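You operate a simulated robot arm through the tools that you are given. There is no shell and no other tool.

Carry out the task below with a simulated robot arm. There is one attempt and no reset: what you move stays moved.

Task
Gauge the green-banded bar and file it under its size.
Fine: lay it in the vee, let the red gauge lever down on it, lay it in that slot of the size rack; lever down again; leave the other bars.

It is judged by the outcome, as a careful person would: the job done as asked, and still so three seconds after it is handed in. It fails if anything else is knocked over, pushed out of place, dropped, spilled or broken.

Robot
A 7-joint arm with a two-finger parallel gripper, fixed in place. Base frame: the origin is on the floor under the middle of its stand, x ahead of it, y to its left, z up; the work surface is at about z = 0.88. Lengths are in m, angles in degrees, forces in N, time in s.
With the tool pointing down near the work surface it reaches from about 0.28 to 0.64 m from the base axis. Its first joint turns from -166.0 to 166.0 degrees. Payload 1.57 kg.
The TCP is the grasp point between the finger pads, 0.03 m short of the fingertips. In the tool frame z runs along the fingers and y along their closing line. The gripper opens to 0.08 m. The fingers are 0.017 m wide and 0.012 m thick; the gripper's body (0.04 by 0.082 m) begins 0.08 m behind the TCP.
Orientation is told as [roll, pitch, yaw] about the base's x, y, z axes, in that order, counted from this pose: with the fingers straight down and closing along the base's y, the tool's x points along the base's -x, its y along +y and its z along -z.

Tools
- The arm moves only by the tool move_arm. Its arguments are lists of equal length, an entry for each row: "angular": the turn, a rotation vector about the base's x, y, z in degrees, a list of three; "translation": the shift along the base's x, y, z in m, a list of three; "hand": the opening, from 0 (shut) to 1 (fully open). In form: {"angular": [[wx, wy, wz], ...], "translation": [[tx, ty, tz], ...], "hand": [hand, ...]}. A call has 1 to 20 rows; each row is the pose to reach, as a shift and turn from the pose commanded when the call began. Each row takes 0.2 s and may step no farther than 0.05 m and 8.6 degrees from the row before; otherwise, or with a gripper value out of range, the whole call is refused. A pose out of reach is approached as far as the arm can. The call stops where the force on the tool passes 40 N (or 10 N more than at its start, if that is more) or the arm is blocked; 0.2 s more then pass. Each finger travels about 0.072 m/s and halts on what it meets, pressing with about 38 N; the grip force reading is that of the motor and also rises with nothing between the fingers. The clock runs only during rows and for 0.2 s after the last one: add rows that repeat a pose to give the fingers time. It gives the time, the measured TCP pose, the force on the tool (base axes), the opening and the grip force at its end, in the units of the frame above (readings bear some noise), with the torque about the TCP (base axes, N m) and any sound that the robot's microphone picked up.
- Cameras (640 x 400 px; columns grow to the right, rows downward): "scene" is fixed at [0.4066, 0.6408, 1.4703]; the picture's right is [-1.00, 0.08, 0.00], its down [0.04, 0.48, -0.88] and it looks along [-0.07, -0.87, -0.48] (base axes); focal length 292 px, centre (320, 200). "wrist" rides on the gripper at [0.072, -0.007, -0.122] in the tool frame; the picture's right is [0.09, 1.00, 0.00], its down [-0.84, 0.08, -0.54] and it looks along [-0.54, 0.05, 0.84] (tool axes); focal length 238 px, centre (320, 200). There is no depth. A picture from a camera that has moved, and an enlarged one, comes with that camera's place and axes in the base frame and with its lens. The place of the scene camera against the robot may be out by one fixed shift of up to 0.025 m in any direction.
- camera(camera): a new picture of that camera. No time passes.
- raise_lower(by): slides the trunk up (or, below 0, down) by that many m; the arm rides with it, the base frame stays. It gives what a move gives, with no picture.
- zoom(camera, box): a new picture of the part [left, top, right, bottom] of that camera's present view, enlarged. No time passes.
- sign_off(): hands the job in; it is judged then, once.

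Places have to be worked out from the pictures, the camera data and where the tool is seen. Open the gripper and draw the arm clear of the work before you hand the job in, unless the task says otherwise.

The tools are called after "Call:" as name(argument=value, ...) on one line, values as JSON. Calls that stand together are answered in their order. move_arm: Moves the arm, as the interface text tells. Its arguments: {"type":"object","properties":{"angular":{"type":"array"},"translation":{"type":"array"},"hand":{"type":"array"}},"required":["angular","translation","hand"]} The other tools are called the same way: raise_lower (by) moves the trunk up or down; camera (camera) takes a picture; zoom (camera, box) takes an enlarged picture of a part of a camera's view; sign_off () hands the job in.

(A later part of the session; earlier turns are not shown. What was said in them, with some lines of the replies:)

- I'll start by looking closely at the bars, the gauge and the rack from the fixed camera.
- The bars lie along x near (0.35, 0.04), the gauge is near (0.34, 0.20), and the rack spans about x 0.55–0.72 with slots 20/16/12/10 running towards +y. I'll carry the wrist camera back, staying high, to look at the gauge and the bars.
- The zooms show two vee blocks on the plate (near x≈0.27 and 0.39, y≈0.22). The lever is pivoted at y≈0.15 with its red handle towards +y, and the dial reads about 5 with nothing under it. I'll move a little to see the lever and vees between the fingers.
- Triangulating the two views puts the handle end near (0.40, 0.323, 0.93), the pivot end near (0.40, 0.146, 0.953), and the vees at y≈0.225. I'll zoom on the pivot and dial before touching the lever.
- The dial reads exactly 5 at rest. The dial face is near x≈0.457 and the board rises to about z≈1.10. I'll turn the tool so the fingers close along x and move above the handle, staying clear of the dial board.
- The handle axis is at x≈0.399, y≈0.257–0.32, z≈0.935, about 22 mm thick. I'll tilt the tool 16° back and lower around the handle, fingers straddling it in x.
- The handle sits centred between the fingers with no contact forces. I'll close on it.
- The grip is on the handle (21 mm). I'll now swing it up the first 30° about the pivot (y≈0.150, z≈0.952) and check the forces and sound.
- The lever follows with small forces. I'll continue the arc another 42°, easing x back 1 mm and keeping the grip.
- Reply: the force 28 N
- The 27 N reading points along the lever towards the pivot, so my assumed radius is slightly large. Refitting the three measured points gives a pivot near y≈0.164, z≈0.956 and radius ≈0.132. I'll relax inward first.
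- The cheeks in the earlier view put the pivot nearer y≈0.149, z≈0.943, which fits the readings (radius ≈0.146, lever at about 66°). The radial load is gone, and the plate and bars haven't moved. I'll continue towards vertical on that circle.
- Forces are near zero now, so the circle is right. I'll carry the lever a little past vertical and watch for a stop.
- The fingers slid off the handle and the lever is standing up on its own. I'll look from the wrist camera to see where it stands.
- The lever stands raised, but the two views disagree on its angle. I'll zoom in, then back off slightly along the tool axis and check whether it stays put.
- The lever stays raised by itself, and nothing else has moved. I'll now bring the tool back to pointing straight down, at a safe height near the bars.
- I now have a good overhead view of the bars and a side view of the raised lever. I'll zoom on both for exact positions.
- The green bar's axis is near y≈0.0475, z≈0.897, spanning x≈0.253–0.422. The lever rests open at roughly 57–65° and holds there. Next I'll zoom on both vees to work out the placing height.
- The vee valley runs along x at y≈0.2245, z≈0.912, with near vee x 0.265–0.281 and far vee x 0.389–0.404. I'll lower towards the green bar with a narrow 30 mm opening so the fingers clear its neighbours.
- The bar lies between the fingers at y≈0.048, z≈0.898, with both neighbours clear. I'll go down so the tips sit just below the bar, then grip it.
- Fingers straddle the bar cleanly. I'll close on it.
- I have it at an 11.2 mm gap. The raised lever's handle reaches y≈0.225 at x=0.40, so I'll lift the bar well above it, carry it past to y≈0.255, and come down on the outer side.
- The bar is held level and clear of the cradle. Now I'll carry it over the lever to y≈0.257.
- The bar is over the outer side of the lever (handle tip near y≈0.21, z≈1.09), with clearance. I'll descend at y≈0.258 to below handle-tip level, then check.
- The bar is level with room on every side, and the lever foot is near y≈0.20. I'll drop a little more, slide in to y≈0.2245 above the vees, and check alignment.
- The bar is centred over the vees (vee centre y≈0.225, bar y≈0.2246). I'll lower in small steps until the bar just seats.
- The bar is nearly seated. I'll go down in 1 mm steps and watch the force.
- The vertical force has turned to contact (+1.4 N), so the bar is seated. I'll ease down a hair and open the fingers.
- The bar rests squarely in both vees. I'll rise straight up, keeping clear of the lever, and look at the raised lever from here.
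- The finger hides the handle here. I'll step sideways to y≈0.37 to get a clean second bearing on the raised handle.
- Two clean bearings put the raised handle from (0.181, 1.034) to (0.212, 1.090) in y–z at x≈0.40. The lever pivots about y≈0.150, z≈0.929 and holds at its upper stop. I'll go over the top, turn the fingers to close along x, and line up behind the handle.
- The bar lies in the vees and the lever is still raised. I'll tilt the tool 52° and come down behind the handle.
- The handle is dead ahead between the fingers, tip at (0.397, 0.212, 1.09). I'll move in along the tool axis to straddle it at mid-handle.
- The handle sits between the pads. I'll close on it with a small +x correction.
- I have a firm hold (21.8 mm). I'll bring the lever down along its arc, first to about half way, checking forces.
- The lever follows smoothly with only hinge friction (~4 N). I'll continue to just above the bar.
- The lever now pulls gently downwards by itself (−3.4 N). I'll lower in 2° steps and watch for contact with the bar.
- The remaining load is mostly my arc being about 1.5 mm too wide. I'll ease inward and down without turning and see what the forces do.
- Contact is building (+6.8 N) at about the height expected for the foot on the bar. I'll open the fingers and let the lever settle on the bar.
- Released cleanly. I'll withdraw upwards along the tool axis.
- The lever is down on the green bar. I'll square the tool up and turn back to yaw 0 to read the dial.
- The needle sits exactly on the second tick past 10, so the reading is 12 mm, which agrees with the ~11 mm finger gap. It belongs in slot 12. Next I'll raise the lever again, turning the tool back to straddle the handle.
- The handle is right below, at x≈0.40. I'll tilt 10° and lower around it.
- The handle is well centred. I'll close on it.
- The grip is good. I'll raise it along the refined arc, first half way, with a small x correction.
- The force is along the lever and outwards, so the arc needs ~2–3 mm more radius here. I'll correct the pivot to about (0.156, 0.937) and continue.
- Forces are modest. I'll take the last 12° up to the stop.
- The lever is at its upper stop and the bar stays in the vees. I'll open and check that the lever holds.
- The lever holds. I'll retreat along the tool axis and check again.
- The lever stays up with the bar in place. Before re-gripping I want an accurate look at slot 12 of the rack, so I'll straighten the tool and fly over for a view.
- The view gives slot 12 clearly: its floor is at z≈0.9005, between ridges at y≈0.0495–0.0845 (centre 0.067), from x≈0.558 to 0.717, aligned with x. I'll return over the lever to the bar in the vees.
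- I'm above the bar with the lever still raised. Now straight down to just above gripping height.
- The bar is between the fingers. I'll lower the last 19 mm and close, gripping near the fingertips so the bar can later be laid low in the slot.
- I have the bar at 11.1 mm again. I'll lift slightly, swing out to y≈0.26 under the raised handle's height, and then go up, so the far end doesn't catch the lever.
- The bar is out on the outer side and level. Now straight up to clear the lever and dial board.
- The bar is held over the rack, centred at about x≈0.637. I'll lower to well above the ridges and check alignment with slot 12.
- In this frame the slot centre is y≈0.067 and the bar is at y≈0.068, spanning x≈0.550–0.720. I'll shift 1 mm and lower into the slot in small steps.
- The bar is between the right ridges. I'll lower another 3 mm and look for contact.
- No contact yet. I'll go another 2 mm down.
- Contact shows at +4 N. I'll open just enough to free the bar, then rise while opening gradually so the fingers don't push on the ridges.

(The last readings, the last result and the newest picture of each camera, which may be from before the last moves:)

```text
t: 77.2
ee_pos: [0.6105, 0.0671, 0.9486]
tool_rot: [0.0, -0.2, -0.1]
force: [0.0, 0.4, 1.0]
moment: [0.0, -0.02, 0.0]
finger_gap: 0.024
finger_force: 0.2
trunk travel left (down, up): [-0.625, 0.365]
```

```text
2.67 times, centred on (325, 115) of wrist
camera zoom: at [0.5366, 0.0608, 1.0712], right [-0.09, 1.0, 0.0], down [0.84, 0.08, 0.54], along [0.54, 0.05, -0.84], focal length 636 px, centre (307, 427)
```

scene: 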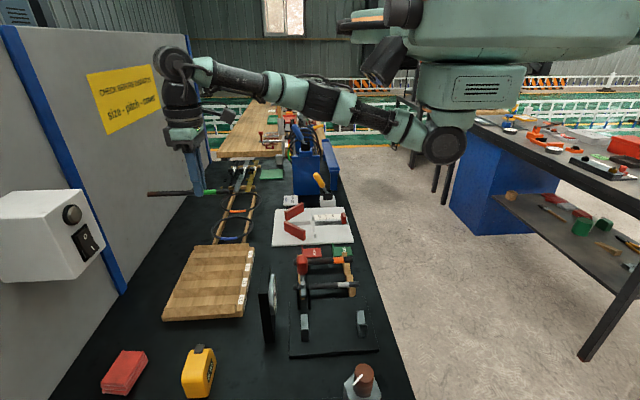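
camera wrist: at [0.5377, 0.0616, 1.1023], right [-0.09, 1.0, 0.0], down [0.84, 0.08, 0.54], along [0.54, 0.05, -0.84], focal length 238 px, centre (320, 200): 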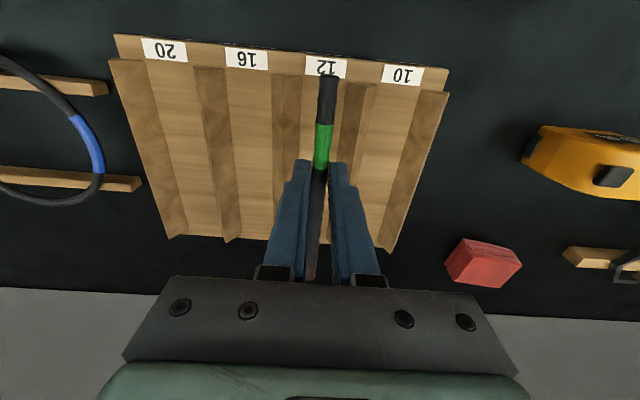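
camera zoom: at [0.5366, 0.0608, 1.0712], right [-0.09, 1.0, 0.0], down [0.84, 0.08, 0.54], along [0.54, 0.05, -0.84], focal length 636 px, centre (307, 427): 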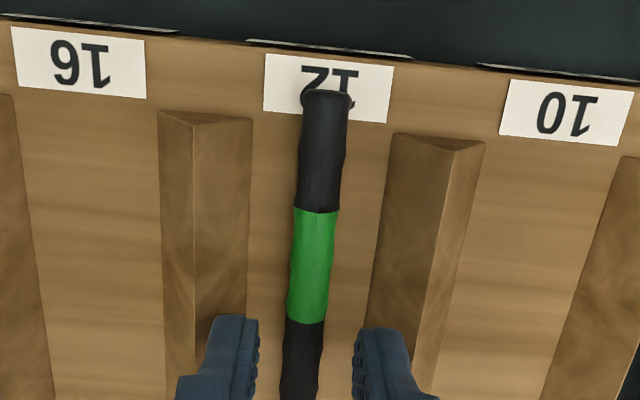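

The bar is lying in slot 12 and the fingers came away cleanly. I'll rise straight up and confirm.

Call:
move_arm(angular=[[0, 0, 0], [0, 0, 0], [0, 0, 0], [0, 0, 0], [0, 0, 0], [0, 0, 0], [0, 0, 0]], translation=[[0, 0, 0.02], [0, 0, 0.06], [0, 0, 0.1], [-0.01, 0, 0.14], [-0.03, 0, 0.18], [-0.06, 0, 0.22], [-0.09, 0, 0.25]], hand=[0.35, 0.45, 0.55, 0.65, 0.7, 0.7, 0.7])

Call:
camera(camera="wrist")

Call:
camera(camera="scene")

Call:
zoom(camera="scene", box=[150, 230, 270, 330])

```text
t: 78.8
ee_pos: [0.5186, 0.0632, 1.1981]
tool_rot: [0.0, -0.1, -0.1]
force: [0.4, 0.2, 0.0]
moment: [-0.01, 0.0, -0.02]
finger_gap: 0.0559
finger_force: 0.1
trunk travel left (down, up): [-0.625, 0.365]
```

```text
taken
camera wrist: at [0.4461, 0.0572, 1.3199], right [-0.09, 1.0, 0.0], down [0.84, 0.08, 0.54], along [0.54, 0.05, -0.84], focal length 238 px, centre (320, 200)
```

wrist: 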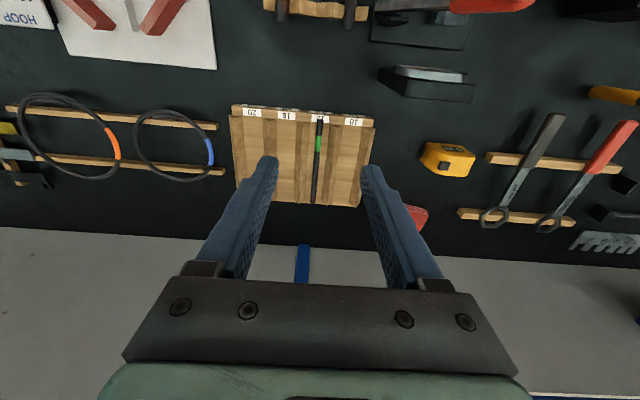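

```text
taken
```

scene: 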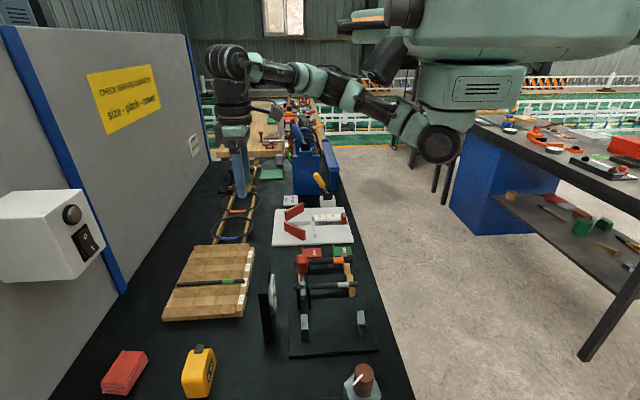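

```text
4.00 times, centred on (210, 280) of scene
camera zoom: at [0.4066, 0.6408, 1.4703], right [-1.0, 0.08, 0.0], down [0.04, 0.48, -0.88], along [-0.07, -0.87, -0.48], focal length 1169 px, centre (760, -120)
```

zoom: 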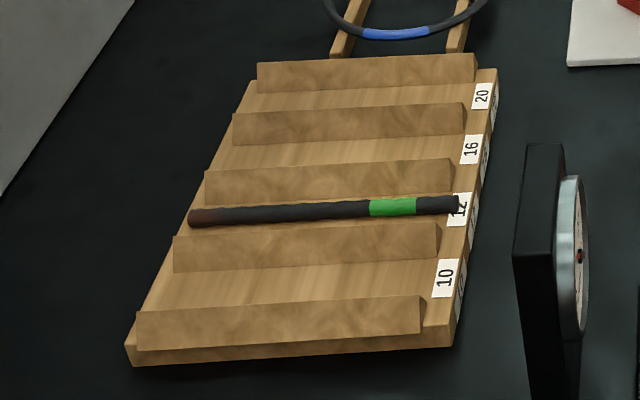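

The green-banded bar lies in slot 12. Now I'll return to put the lever back down, first turning the tool above and behind the handle.

Call:
move_arm(angular=[[0, 0, -8.2], [0, 0, -16.4], [0, 0, -24.6], [0, 0, -32.8], [0, 0, -41], [0, 0, -49.2], [0, 0, -57.4], [0, 0, -65.6], [0, 0, -73.8], [0, 0, -82], [0, 0, -90]], translation=[[-0.01, 0, 0.02], [-0.02, 0, 0.04], [-0.03, 0.005, 0.06], [-0.04, 0.01, 0.062], [-0.05, 0.015, 0.062], [-0.06, 0.02, 0.062], [-0.07, 0.025, 0.062], [-0.085, 0.032, 0.062], [-0.1, 0.04, 0.062], [-0.11, 0.046, 0.062], [-0.1192, 0.05, 0.062]], hand=[0.7, 0.7, 0.7, 0.7, 0.7, 0.7, 0.7, 0.7, 0.7, 0.7, 0.7])

Call:
camera(camera="wrist")

Call:
camera(camera="scene")

```text
t: 81.2
ee_pos: [0.3999, 0.1245, 1.2496]
tool_rot: [-2.5, 1.6, -89.1]
force: [-0.3, -0.2, 0.9]
moment: [-0.01, -0.02, 0.01]
finger_gap: 0.0559
finger_force: 0.0
trunk travel left (down, up): [-0.625, 0.365]
```

```text
taken
camera wrist: at [0.3952, 0.193, 1.3742], right [0.99, 0.11, -0.04], down [0.11, -0.85, 0.51], along [0.02, -0.52, -0.86], focal length 238 px, centre (320, 200)
```

wrist: 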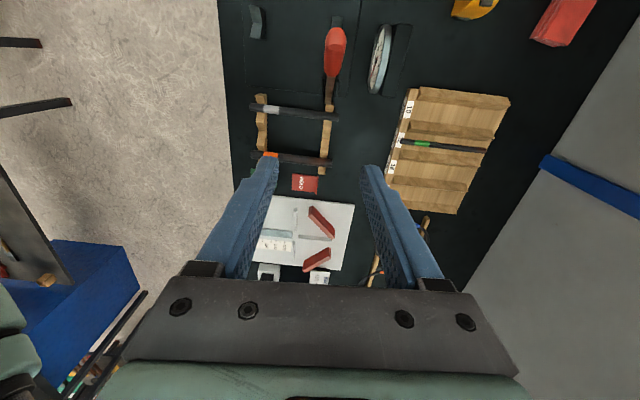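

```text
taken
```

scene: 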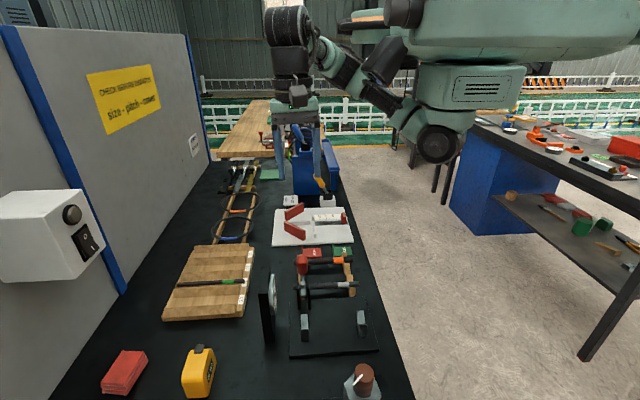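

The orientation reads a couple of degrees off. I'll hold briefly to see if it settles before tilting.

Call:
move_arm(angular=[[0, 0, 0], [0, 0, 0], [0, 0, 0]], translation=[[0, 0, -0.005], [0, 0, -0.01], [0, 0, -0.01]], hand=[0.7, 0.7, 0.7])

```text
t: 82.0
ee_pos: [0.3996, 0.1219, 1.2442]
tool_rot: [-1.4, 1.0, -89.2]
force: [0.6, 0.3, 0.5]
moment: [0.03, 0.04, 0.01]
finger_gap: 0.0561
finger_force: 0.0
trunk travel left (down, up): [-0.625, 0.365]
```

Call:
move_arm(angular=[[0, 0, 0], [0, 0, 0], [0, 0, 0]], translation=[[0, 0, -0.015], [0, 0, -0.03], [0, 0, -0.03]], hand=[0.7, 0.7, 0.7])

```text
t: 82.8
ee_pos: [0.4006, 0.1175, 1.224]
tool_rot: [0.2, -0.1, -90.1]
force: [0.0, -0.3, 0.2]
moment: [0.01, -0.01, -0.02]
finger_gap: 0.0558
finger_force: 0.1
trunk travel left (down, up): [-0.625, 0.365]
```

It's settled now. I'll tilt 52° and come down behind the raised handle as before.

Call:
move_arm(angular=[[7.43, 0, 0], [14.86, 0, 0], [22.29, 0, 0], [29.71, 0, 0], [37.14, 0, 0], [44.57, 0, 0], [52, 0, 0], [52, 0, 0]], translation=[[0, 0, -0.01], [0, 0, -0.025], [-0.0005, 0, -0.04], [-0.0005, 0.001, -0.055], [-0.001, 0.002, -0.07], [-0.001, 0.002, -0.085], [-0.001, 0.002, -0.1], [-0.001, 0.002, -0.1]], hand=[0.7, 0.7, 0.7, 0.7, 0.7, 0.7, 0.7, 0.7])

Call:
camera(camera="wrist")

Call:
zoom(camera="scene", box=[240, 200, 400, 360])

```text
t: 84.6
ee_pos: [0.3993, 0.1203, 1.1227]
tool_rot: [-0.1, 52.0, -90.1]
force: [-0.2, 0.4, -0.2]
moment: [0.02, 0.0, -0.02]
finger_gap: 0.056
finger_force: 0.1
trunk travel left (down, up): [-0.625, 0.365]
```

```text
taken
camera wrist: at [0.3914, 0.0688, 1.2535], right [1.0, 0.06, 0.07], down [0.08, -0.94, -0.33], along [0.05, 0.33, -0.94], focal length 238 px, centre (320, 200)
```

wrist: 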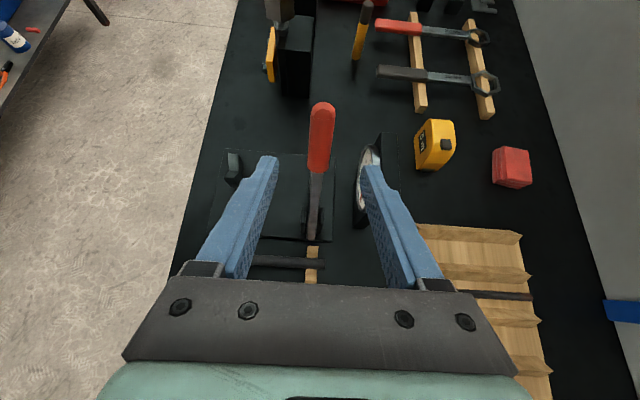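

```text
2.50 times, centred on (320, 280) of scene
camera zoom: at [0.4066, 0.6408, 1.4703], right [-1.0, 0.08, 0.0], down [0.04, 0.48, -0.88], along [-0.07, -0.87, -0.48], focal length 730 px, centre (320, 0)
```

zoom: 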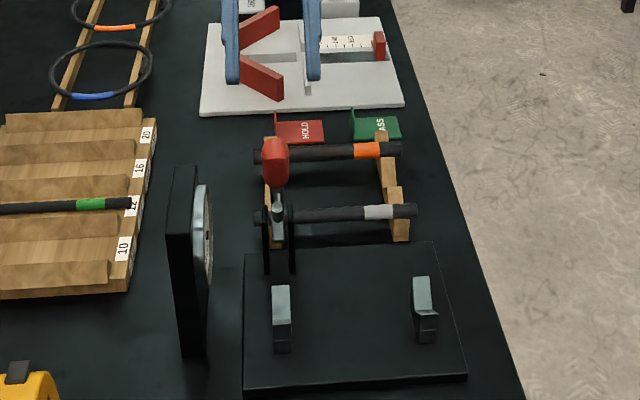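

It's the same alignment as before. I'll move in along the tool axis to straddle the handle.

Call:
move_arm(angular=[[0, 0, 0], [0, 0, 0], [0, 0, 0], [0, 0, 0], [0, 0, 0]], translation=[[0, 0.02, -0.016], [0, 0.04, -0.032], [0, 0.058, -0.046], [0, 0.072, -0.057], [0, 0.078, -0.0615]], hand=[0.7, 0.7, 0.7, 0.7, 0.7])

Call:
camera(camera="wrist")

```text
t: 85.8
ee_pos: [0.4013, 0.1988, 1.0594]
tool_rot: [-0.1, 51.9, -90.1]
force: [0.7, -0.3, 0.0]
moment: [0.0, 0.05, 0.0]
finger_gap: 0.0561
finger_force: 0.2
trunk travel left (down, up): [-0.625, 0.365]
```

```text
taken
camera wrist: at [0.3929, 0.1475, 1.191], right [1.0, 0.06, 0.07], down [0.08, -0.94, -0.32], along [0.05, 0.33, -0.94], focal length 238 px, centre (320, 200)
```

wrist: 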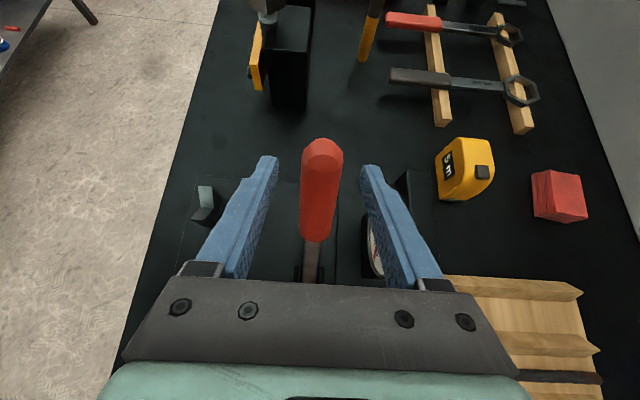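

The handle is centred between the pads. I'll close on it.

Call:
move_arm(angular=[[0, 0, 0], [0, 0, 0], [0, 0, 0], [0, 0, 0]], translation=[[0, 0, 0], [0, 0, 0], [0, 0, 0], [0, 0, 0]], hand=[0.4, 0.15, 0.1, 0.1])

```text
t: 86.8
ee_pos: [0.3986, 0.199, 1.0603]
tool_rot: [-0.1, 51.9, -90.1]
force: [-3.2, 0.4, -2.6]
moment: [0.17, -0.02, 0.07]
finger_gap: 0.0217
finger_force: 34.4
trunk travel left (down, up): [-0.625, 0.365]
```

I'm gripping it (21.7 mm). I'll bring the lever down on the refined arc (pivot ≈ y 0.156, z 0.938), half way first.

Call:
move_arm(angular=[[-7, 0, 0], [-14, 0, 0], [-21, 0, 0], [-28, 0, 0], [-35, 0, 0]], translation=[[-0.0005, 0.0146, -0.0062], [-0.0006, 0.0283, -0.0141], [-0.0006, 0.041, -0.0236], [-0.0006, 0.0524, -0.0346], [-0.0006, 0.0624, -0.0469]], hand=[0.1, 0.1, 0.1, 0.1, 0.1])

```text
t: 88.0
ee_pos: [0.3986, 0.2608, 1.0117]
tool_rot: [0.0, 16.8, -90.0]
force: [-2.7, 6.2, -5.4]
moment: [1.01, -0.06, 0.06]
finger_gap: 0.0217
finger_force: 35.2
trunk travel left (down, up): [-0.625, 0.365]
```

The radial load is negligible, with just a small twist. I'll continue down with slightly less tool rotation.

Call:
move_arm(angular=[[-5.5, 0, 0], [-12, 0, 0], [-18.5, 0, 0]], translation=[[0, 0.0084, -0.0134], [0, 0.0151, -0.0277], [0, 0.02, -0.0427]], hand=[0.1, 0.1, 0.1])

```text
t: 88.8
ee_pos: [0.4009, 0.2812, 0.9691]
tool_rot: [0.1, -1.7, -90.1]
force: [4.1, 12.8, 8.9]
moment: [-0.87, 0.09, 0.04]
finger_gap: 0.022
finger_force: 34.9
trunk travel left (down, up): [-0.625, 0.365]
```

Slight outward load, so I'll add 2 mm radius and continue in smaller steps.

Call:
move_arm(angular=[[-5, 0, 0], [-9, 0, 0]], translation=[[0, 0.0038, -0.008], [0, 0.0051, -0.0156]], hand=[0.1, 0.1])

```text
t: 89.4
ee_pos: [0.3999, 0.2847, 0.9533]
tool_rot: [0.0, -10.7, -90.0]
force: [3.0, 5.8, -7.1]
moment: [0.97, 0.0, 0.05]
finger_gap: 0.0219
finger_force: 34.8
trunk travel left (down, up): [-0.625, 0.365]
```

Call:
move_arm(angular=[[0, 0, 0], [0, 0, 0], [-1, 0, 0]], translation=[[0, 0.0003, -0.004], [0, 0.0005, -0.008], [0, 0.0006, -0.011]], hand=[0.1, 0.1, 0.1])

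Call:
camera(camera="wrist")

```text
t: 90.2
ee_pos: [0.4009, 0.286, 0.9426]
tool_rot: [0.1, -11.8, -90.0]
force: [4.7, 6.6, 7.1]
moment: [-1.02, 0.0, 0.05]
finger_gap: 0.0219
finger_force: 34.2
trunk travel left (down, up): [-0.625, 0.365]
```

```text
taken
camera wrist: at [0.3921, 0.3807, 1.0483], right [1.0, 0.09, -0.02], down [0.08, -0.71, 0.7], along [0.05, -0.7, -0.71], focal length 238 px, centre (320, 200)
```

wrist: 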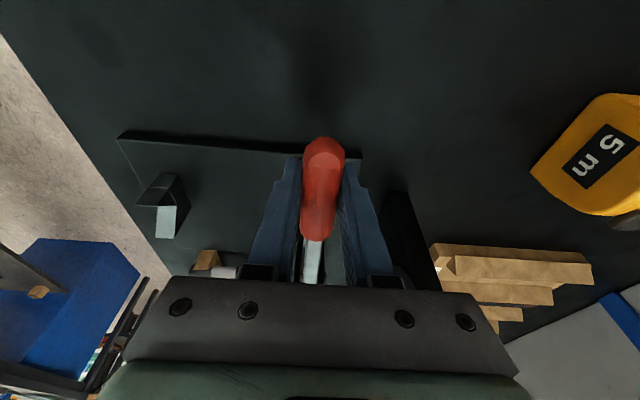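

The lever is close to its rest. I'll ease down 3 mm more and watch for the stop.

Call:
move_arm(angular=[[-1.5, 0, 0], [-3, 0, 0]], translation=[[0, 0.0005, -0.0015], [0, 0.0008, -0.003]], hand=[0.1, 0.1])

```text
t: 90.8
ee_pos: [0.3997, 0.2864, 0.9385]
tool_rot: [0.0, -14.8, -90.0]
force: [4.2, 0.6, -7.3]
moment: [1.02, 0.04, 0.04]
finger_gap: 0.0216
finger_force: 35.3
trunk travel left (down, up): [-0.625, 0.365]
```

Call:
move_arm(angular=[[0, 0, 0], [0, 0, 0]], translation=[[0, 0, -0.002], [0, 0, -0.004]], hand=[0.1, 0.1])

Call:
camera(camera="wrist")

```text
t: 91.4
ee_pos: [0.4003, 0.2861, 0.9372]
tool_rot: [0.1, -14.7, -90.1]
force: [3.8, 1.1, 5.8]
moment: [-1.05, 0.05, 0.07]
finger_gap: 0.022
finger_force: 34.7
trunk travel left (down, up): [-0.625, 0.365]
```

```text
taken
camera wrist: at [0.3921, 0.3865, 1.0365], right [1.0, 0.09, -0.02], down [0.08, -0.67, 0.74], along [0.05, -0.74, -0.68], focal length 238 px, centre (320, 200)
```

wrist: 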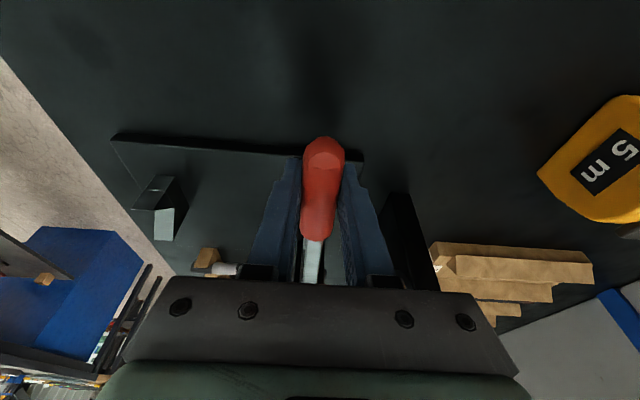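

Call:
move_arm(angular=[[-1, 0, 0], [-2, 0, 0], [-2, 0, 0]], translation=[[0, 0, -0.0015], [0, 0, -0.003], [0, 0, -0.004]], hand=[0.1, 0.1, 0.1])

```text
t: 92.2
ee_pos: [0.3996, 0.286, 0.9331]
tool_rot: [0.0, -16.6, -90.1]
force: [2.8, -2.9, -1.0]
moment: [0.05, 0.06, 0.0]
finger_gap: 0.0218
finger_force: 34.3
trunk travel left (down, up): [-0.625, 0.365]
```

Loads are near zero at about the rest height. I'll release and let the lever settle on its rest.

Call:
move_arm(angular=[[0, 0, 0], [0, 0, 0], [0, 0, 0], [0, 0, 0], [0, 0, 0]], translation=[[0, 0, 0], [0, 0, 0], [0, 0, 0], [0, 0, 0], [0, 0, 0]], hand=[0.35, 0.5, 0.6, 0.65, 0.65])

Call:
camera(camera="wrist")

Call:
zoom(camera="scene", box=[250, 270, 390, 370])

```text
t: 93.4
ee_pos: [0.3995, 0.2854, 0.9321]
tool_rot: [0.0, -16.6, -90.1]
force: [-0.4, -0.3, -0.1]
moment: [-0.03, -0.01, -0.04]
finger_gap: 0.052
finger_force: 0.1
trunk travel left (down, up): [-0.625, 0.365]
```

```text
taken
camera wrist: at [0.3919, 0.3902, 1.0288], right [1.0, 0.09, -0.03], down [0.08, -0.65, 0.76], along [0.05, -0.76, -0.65], focal length 238 px, centre (320, 200)
```

wrist: 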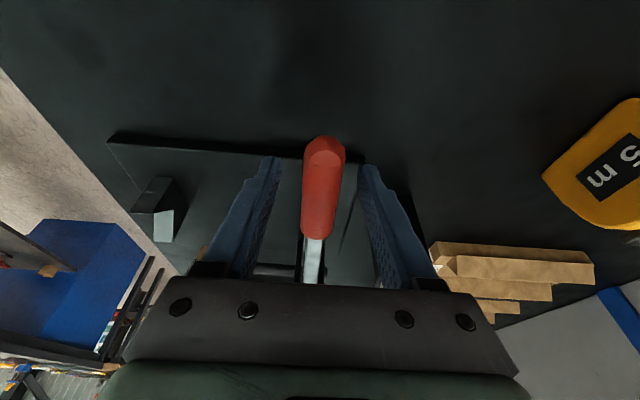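

```text
4.00 times, centred on (320, 320) of scene
camera zoom: at [0.4066, 0.6408, 1.4703], right [-1.0, 0.08, 0.0], down [0.04, 0.48, -0.88], along [-0.07, -0.87, -0.48], focal length 1169 px, centre (320, -280)
```

zoom: 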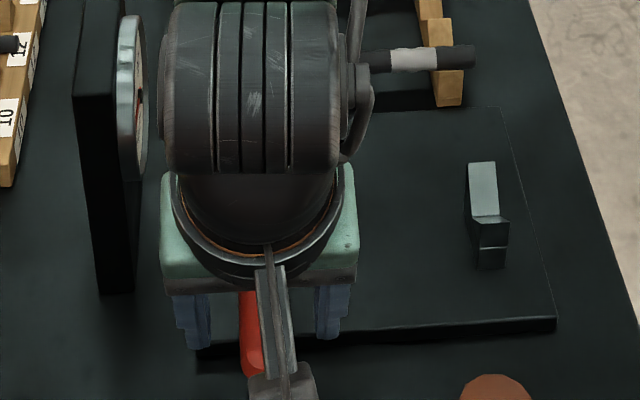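

Released. I'll withdraw upwards.

Call:
move_arm(angular=[[0, 0, 0], [0, 0, 0], [0, 0, 0], [0, 0, 0], [0, 0, 0], [0, 0, 0], [8, 0, 0], [16.6, 0, 0]], translation=[[0, 0.003, 0.01], [0, 0.01, 0.04], [0, 0.02, 0.08], [0, 0.028, 0.12], [0, 0.032, 0.16], [0, 0.035, 0.2], [0, 0.035, 0.225], [-0.01, 0.035, 0.235]], hand=[0.65, 0.65, 0.65, 0.65, 0.65, 0.65, 0.65, 0.65])

Call:
move_arm(angular=[[0, 0, 8.2], [0, 0, 16.4], [0, 0, 24.6], [0, 0, 32.8], [0, 0, 41], [0, 0, 49.2], [0, 0, 57.4], [0, 0, 65.6], [0, 0, 73.8], [0, 0, 82], [0, 0, 90]], translation=[[-0.005, 0, 0], [-0.01, 0, 0], [-0.015, 0, 0], [-0.02, -0.005, 0], [-0.03, -0.015, 0], [-0.04, -0.03, 0], [-0.05, -0.045, -0.005], [-0.06, -0.06, -0.015], [-0.07, -0.08, -0.025], [-0.085, -0.095, -0.035], [-0.1, -0.105, -0.045]], hand=[0.65, 0.7, 0.7, 0.8, 0.9, 1, 1, 1, 1, 1, 1])

Call:
camera(camera="wrist")

Call:
zoom(camera="wrist", box=[240, 165, 380, 295])

Call:
camera(camera="scene")

```text
t: 95.2
ee_pos: [0.3887, 0.3203, 1.1677]
tool_rot: [0.0, 0.1, -90.0]
force: [0.5, -0.5, 0.5]
moment: [-0.01, 0.01, 0.01]
finger_gap: 0.052
finger_force: 0.1
trunk travel left (down, up): [-0.625, 0.365]
```

```text
t: 97.6
ee_pos: [0.2908, 0.2166, 1.1228]
tool_rot: [0.0, 0.0, 0.1]
force: [-0.2, -0.7, -0.3]
moment: [-0.04, -0.02, 0.02]
finger_gap: 0.08
finger_force: 0.2
trunk travel left (down, up): [-0.625, 0.365]
```

```text
taken
camera wrist: at [0.2164, 0.2095, 1.2438], right [-0.09, 1.0, 0.0], down [0.84, 0.08, 0.54], along [0.54, 0.05, -0.84], focal length 238 px, centre (320, 200)
```

wrist: 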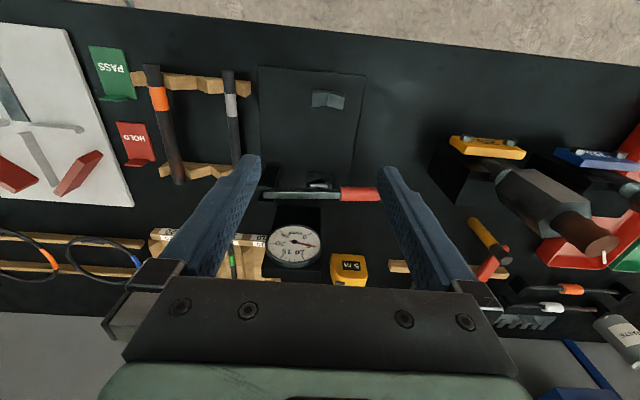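

```text
3.08 times, centred on (310, 230) of wrist
camera zoom: at [0.2164, 0.2095, 1.2438], right [-0.09, 1.0, 0.0], down [0.84, 0.08, 0.54], along [0.54, 0.05, -0.84], focal length 733 px, centre (351, 108)
```

zoom: 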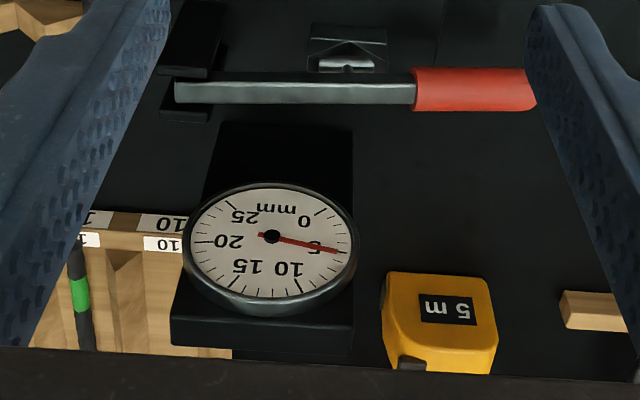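

```text
taken
```

scene: 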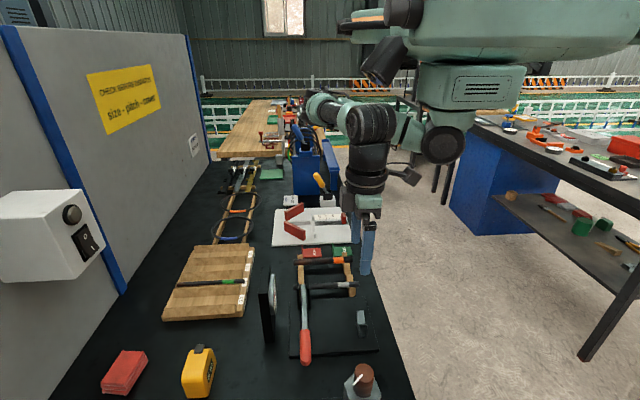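

The dial is back at 5, so the lever is fully down on its rest. The green bar is in slot 12 and the other two bars are untouched. I'll draw the arm up and clear and do a final check.

Call:
move_arm(angular=[[0, 0, 0], [0, 0, 0], [0, 0, 0], [0, 0, 0], [0, 0, 0], [0, 0, 0], [0, 0, 0]], translation=[[0, 0, 0.04], [0, -0.01, 0.08], [0.01, -0.03, 0.11], [0.025, -0.06, 0.13], [0.04, -0.09, 0.15], [0.05, -0.12, 0.16], [0.06, -0.14, 0.17]], hand=[1, 1, 1, 1, 1, 1, 1])

Call:
camera(camera="scene")

Call:
zoom(camera="scene", box=[150, 230, 270, 330])

Call:
zoom(camera="scene", box=[240, 230, 400, 380])

```text
t: 99.2
ee_pos: [0.3476, 0.0756, 1.2924]
tool_rot: [0.1, -0.1, 0.0]
force: [0.2, 0.1, -0.1]
moment: [-0.03, 0.0, -0.01]
finger_gap: 0.08
finger_force: 0.0
trunk travel left (down, up): [-0.625, 0.365]
```

```text
taken
```

scene: 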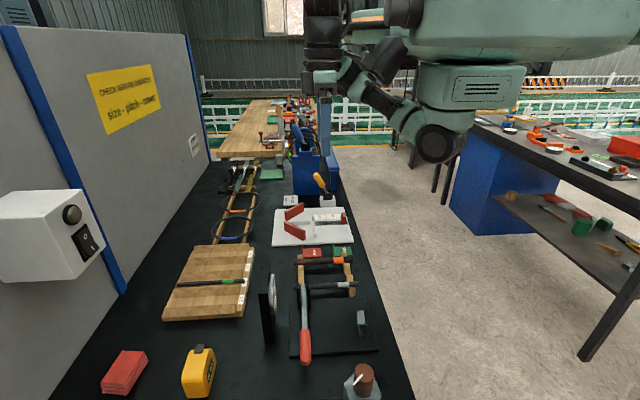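

```text
4.00 times, centred on (210, 280) of scene
camera zoom: at [0.4066, 0.6408, 1.4703], right [-1.0, 0.08, 0.0], down [0.04, 0.48, -0.88], along [-0.07, -0.87, -0.48], focal length 1169 px, centre (760, -120)
```

zoom: 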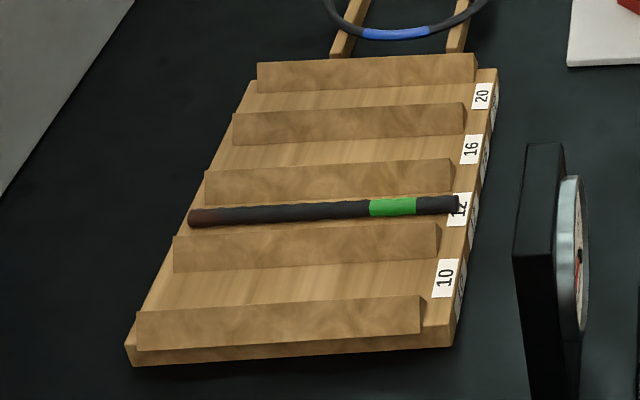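

```text
2.67 times, centred on (320, 305) of scene
camera zoom: at [0.4066, 0.6408, 1.4703], right [-1.0, 0.08, 0.0], down [0.04, 0.48, -0.88], along [-0.07, -0.87, -0.48], focal length 779 px, centre (320, -80)
```

zoom: 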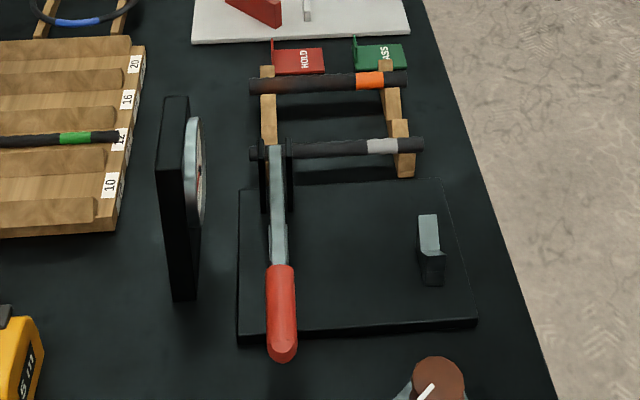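

The final check matches the start everywhere else: gauge, rack and the other two bars are in their original places. The green-banded bar gauged 12 mm and lies in slot 12, the lever is down, and the gripper is open and clear. Handing in.

Call:
sign_off()

```text
The job is handed in.
```

The green-banded bar gauged 12 mm and now lies in slot 12 of the size rack. I handed the job in with the gripper open and the arm clear of the work.

- **Gauging:** I laid the bar in the vee and let the red lever down on it. The dial needle sat exactly on 12, which fits the roughly 11 mm gap the fingers read when gripping it.
- **Lever:** It is down again on its rest. The dial is back at about 5, the same as at the start.
- **Everything else:** The orange and grey bars, the gauge and the rack look unmoved when compared with the starting pictures.
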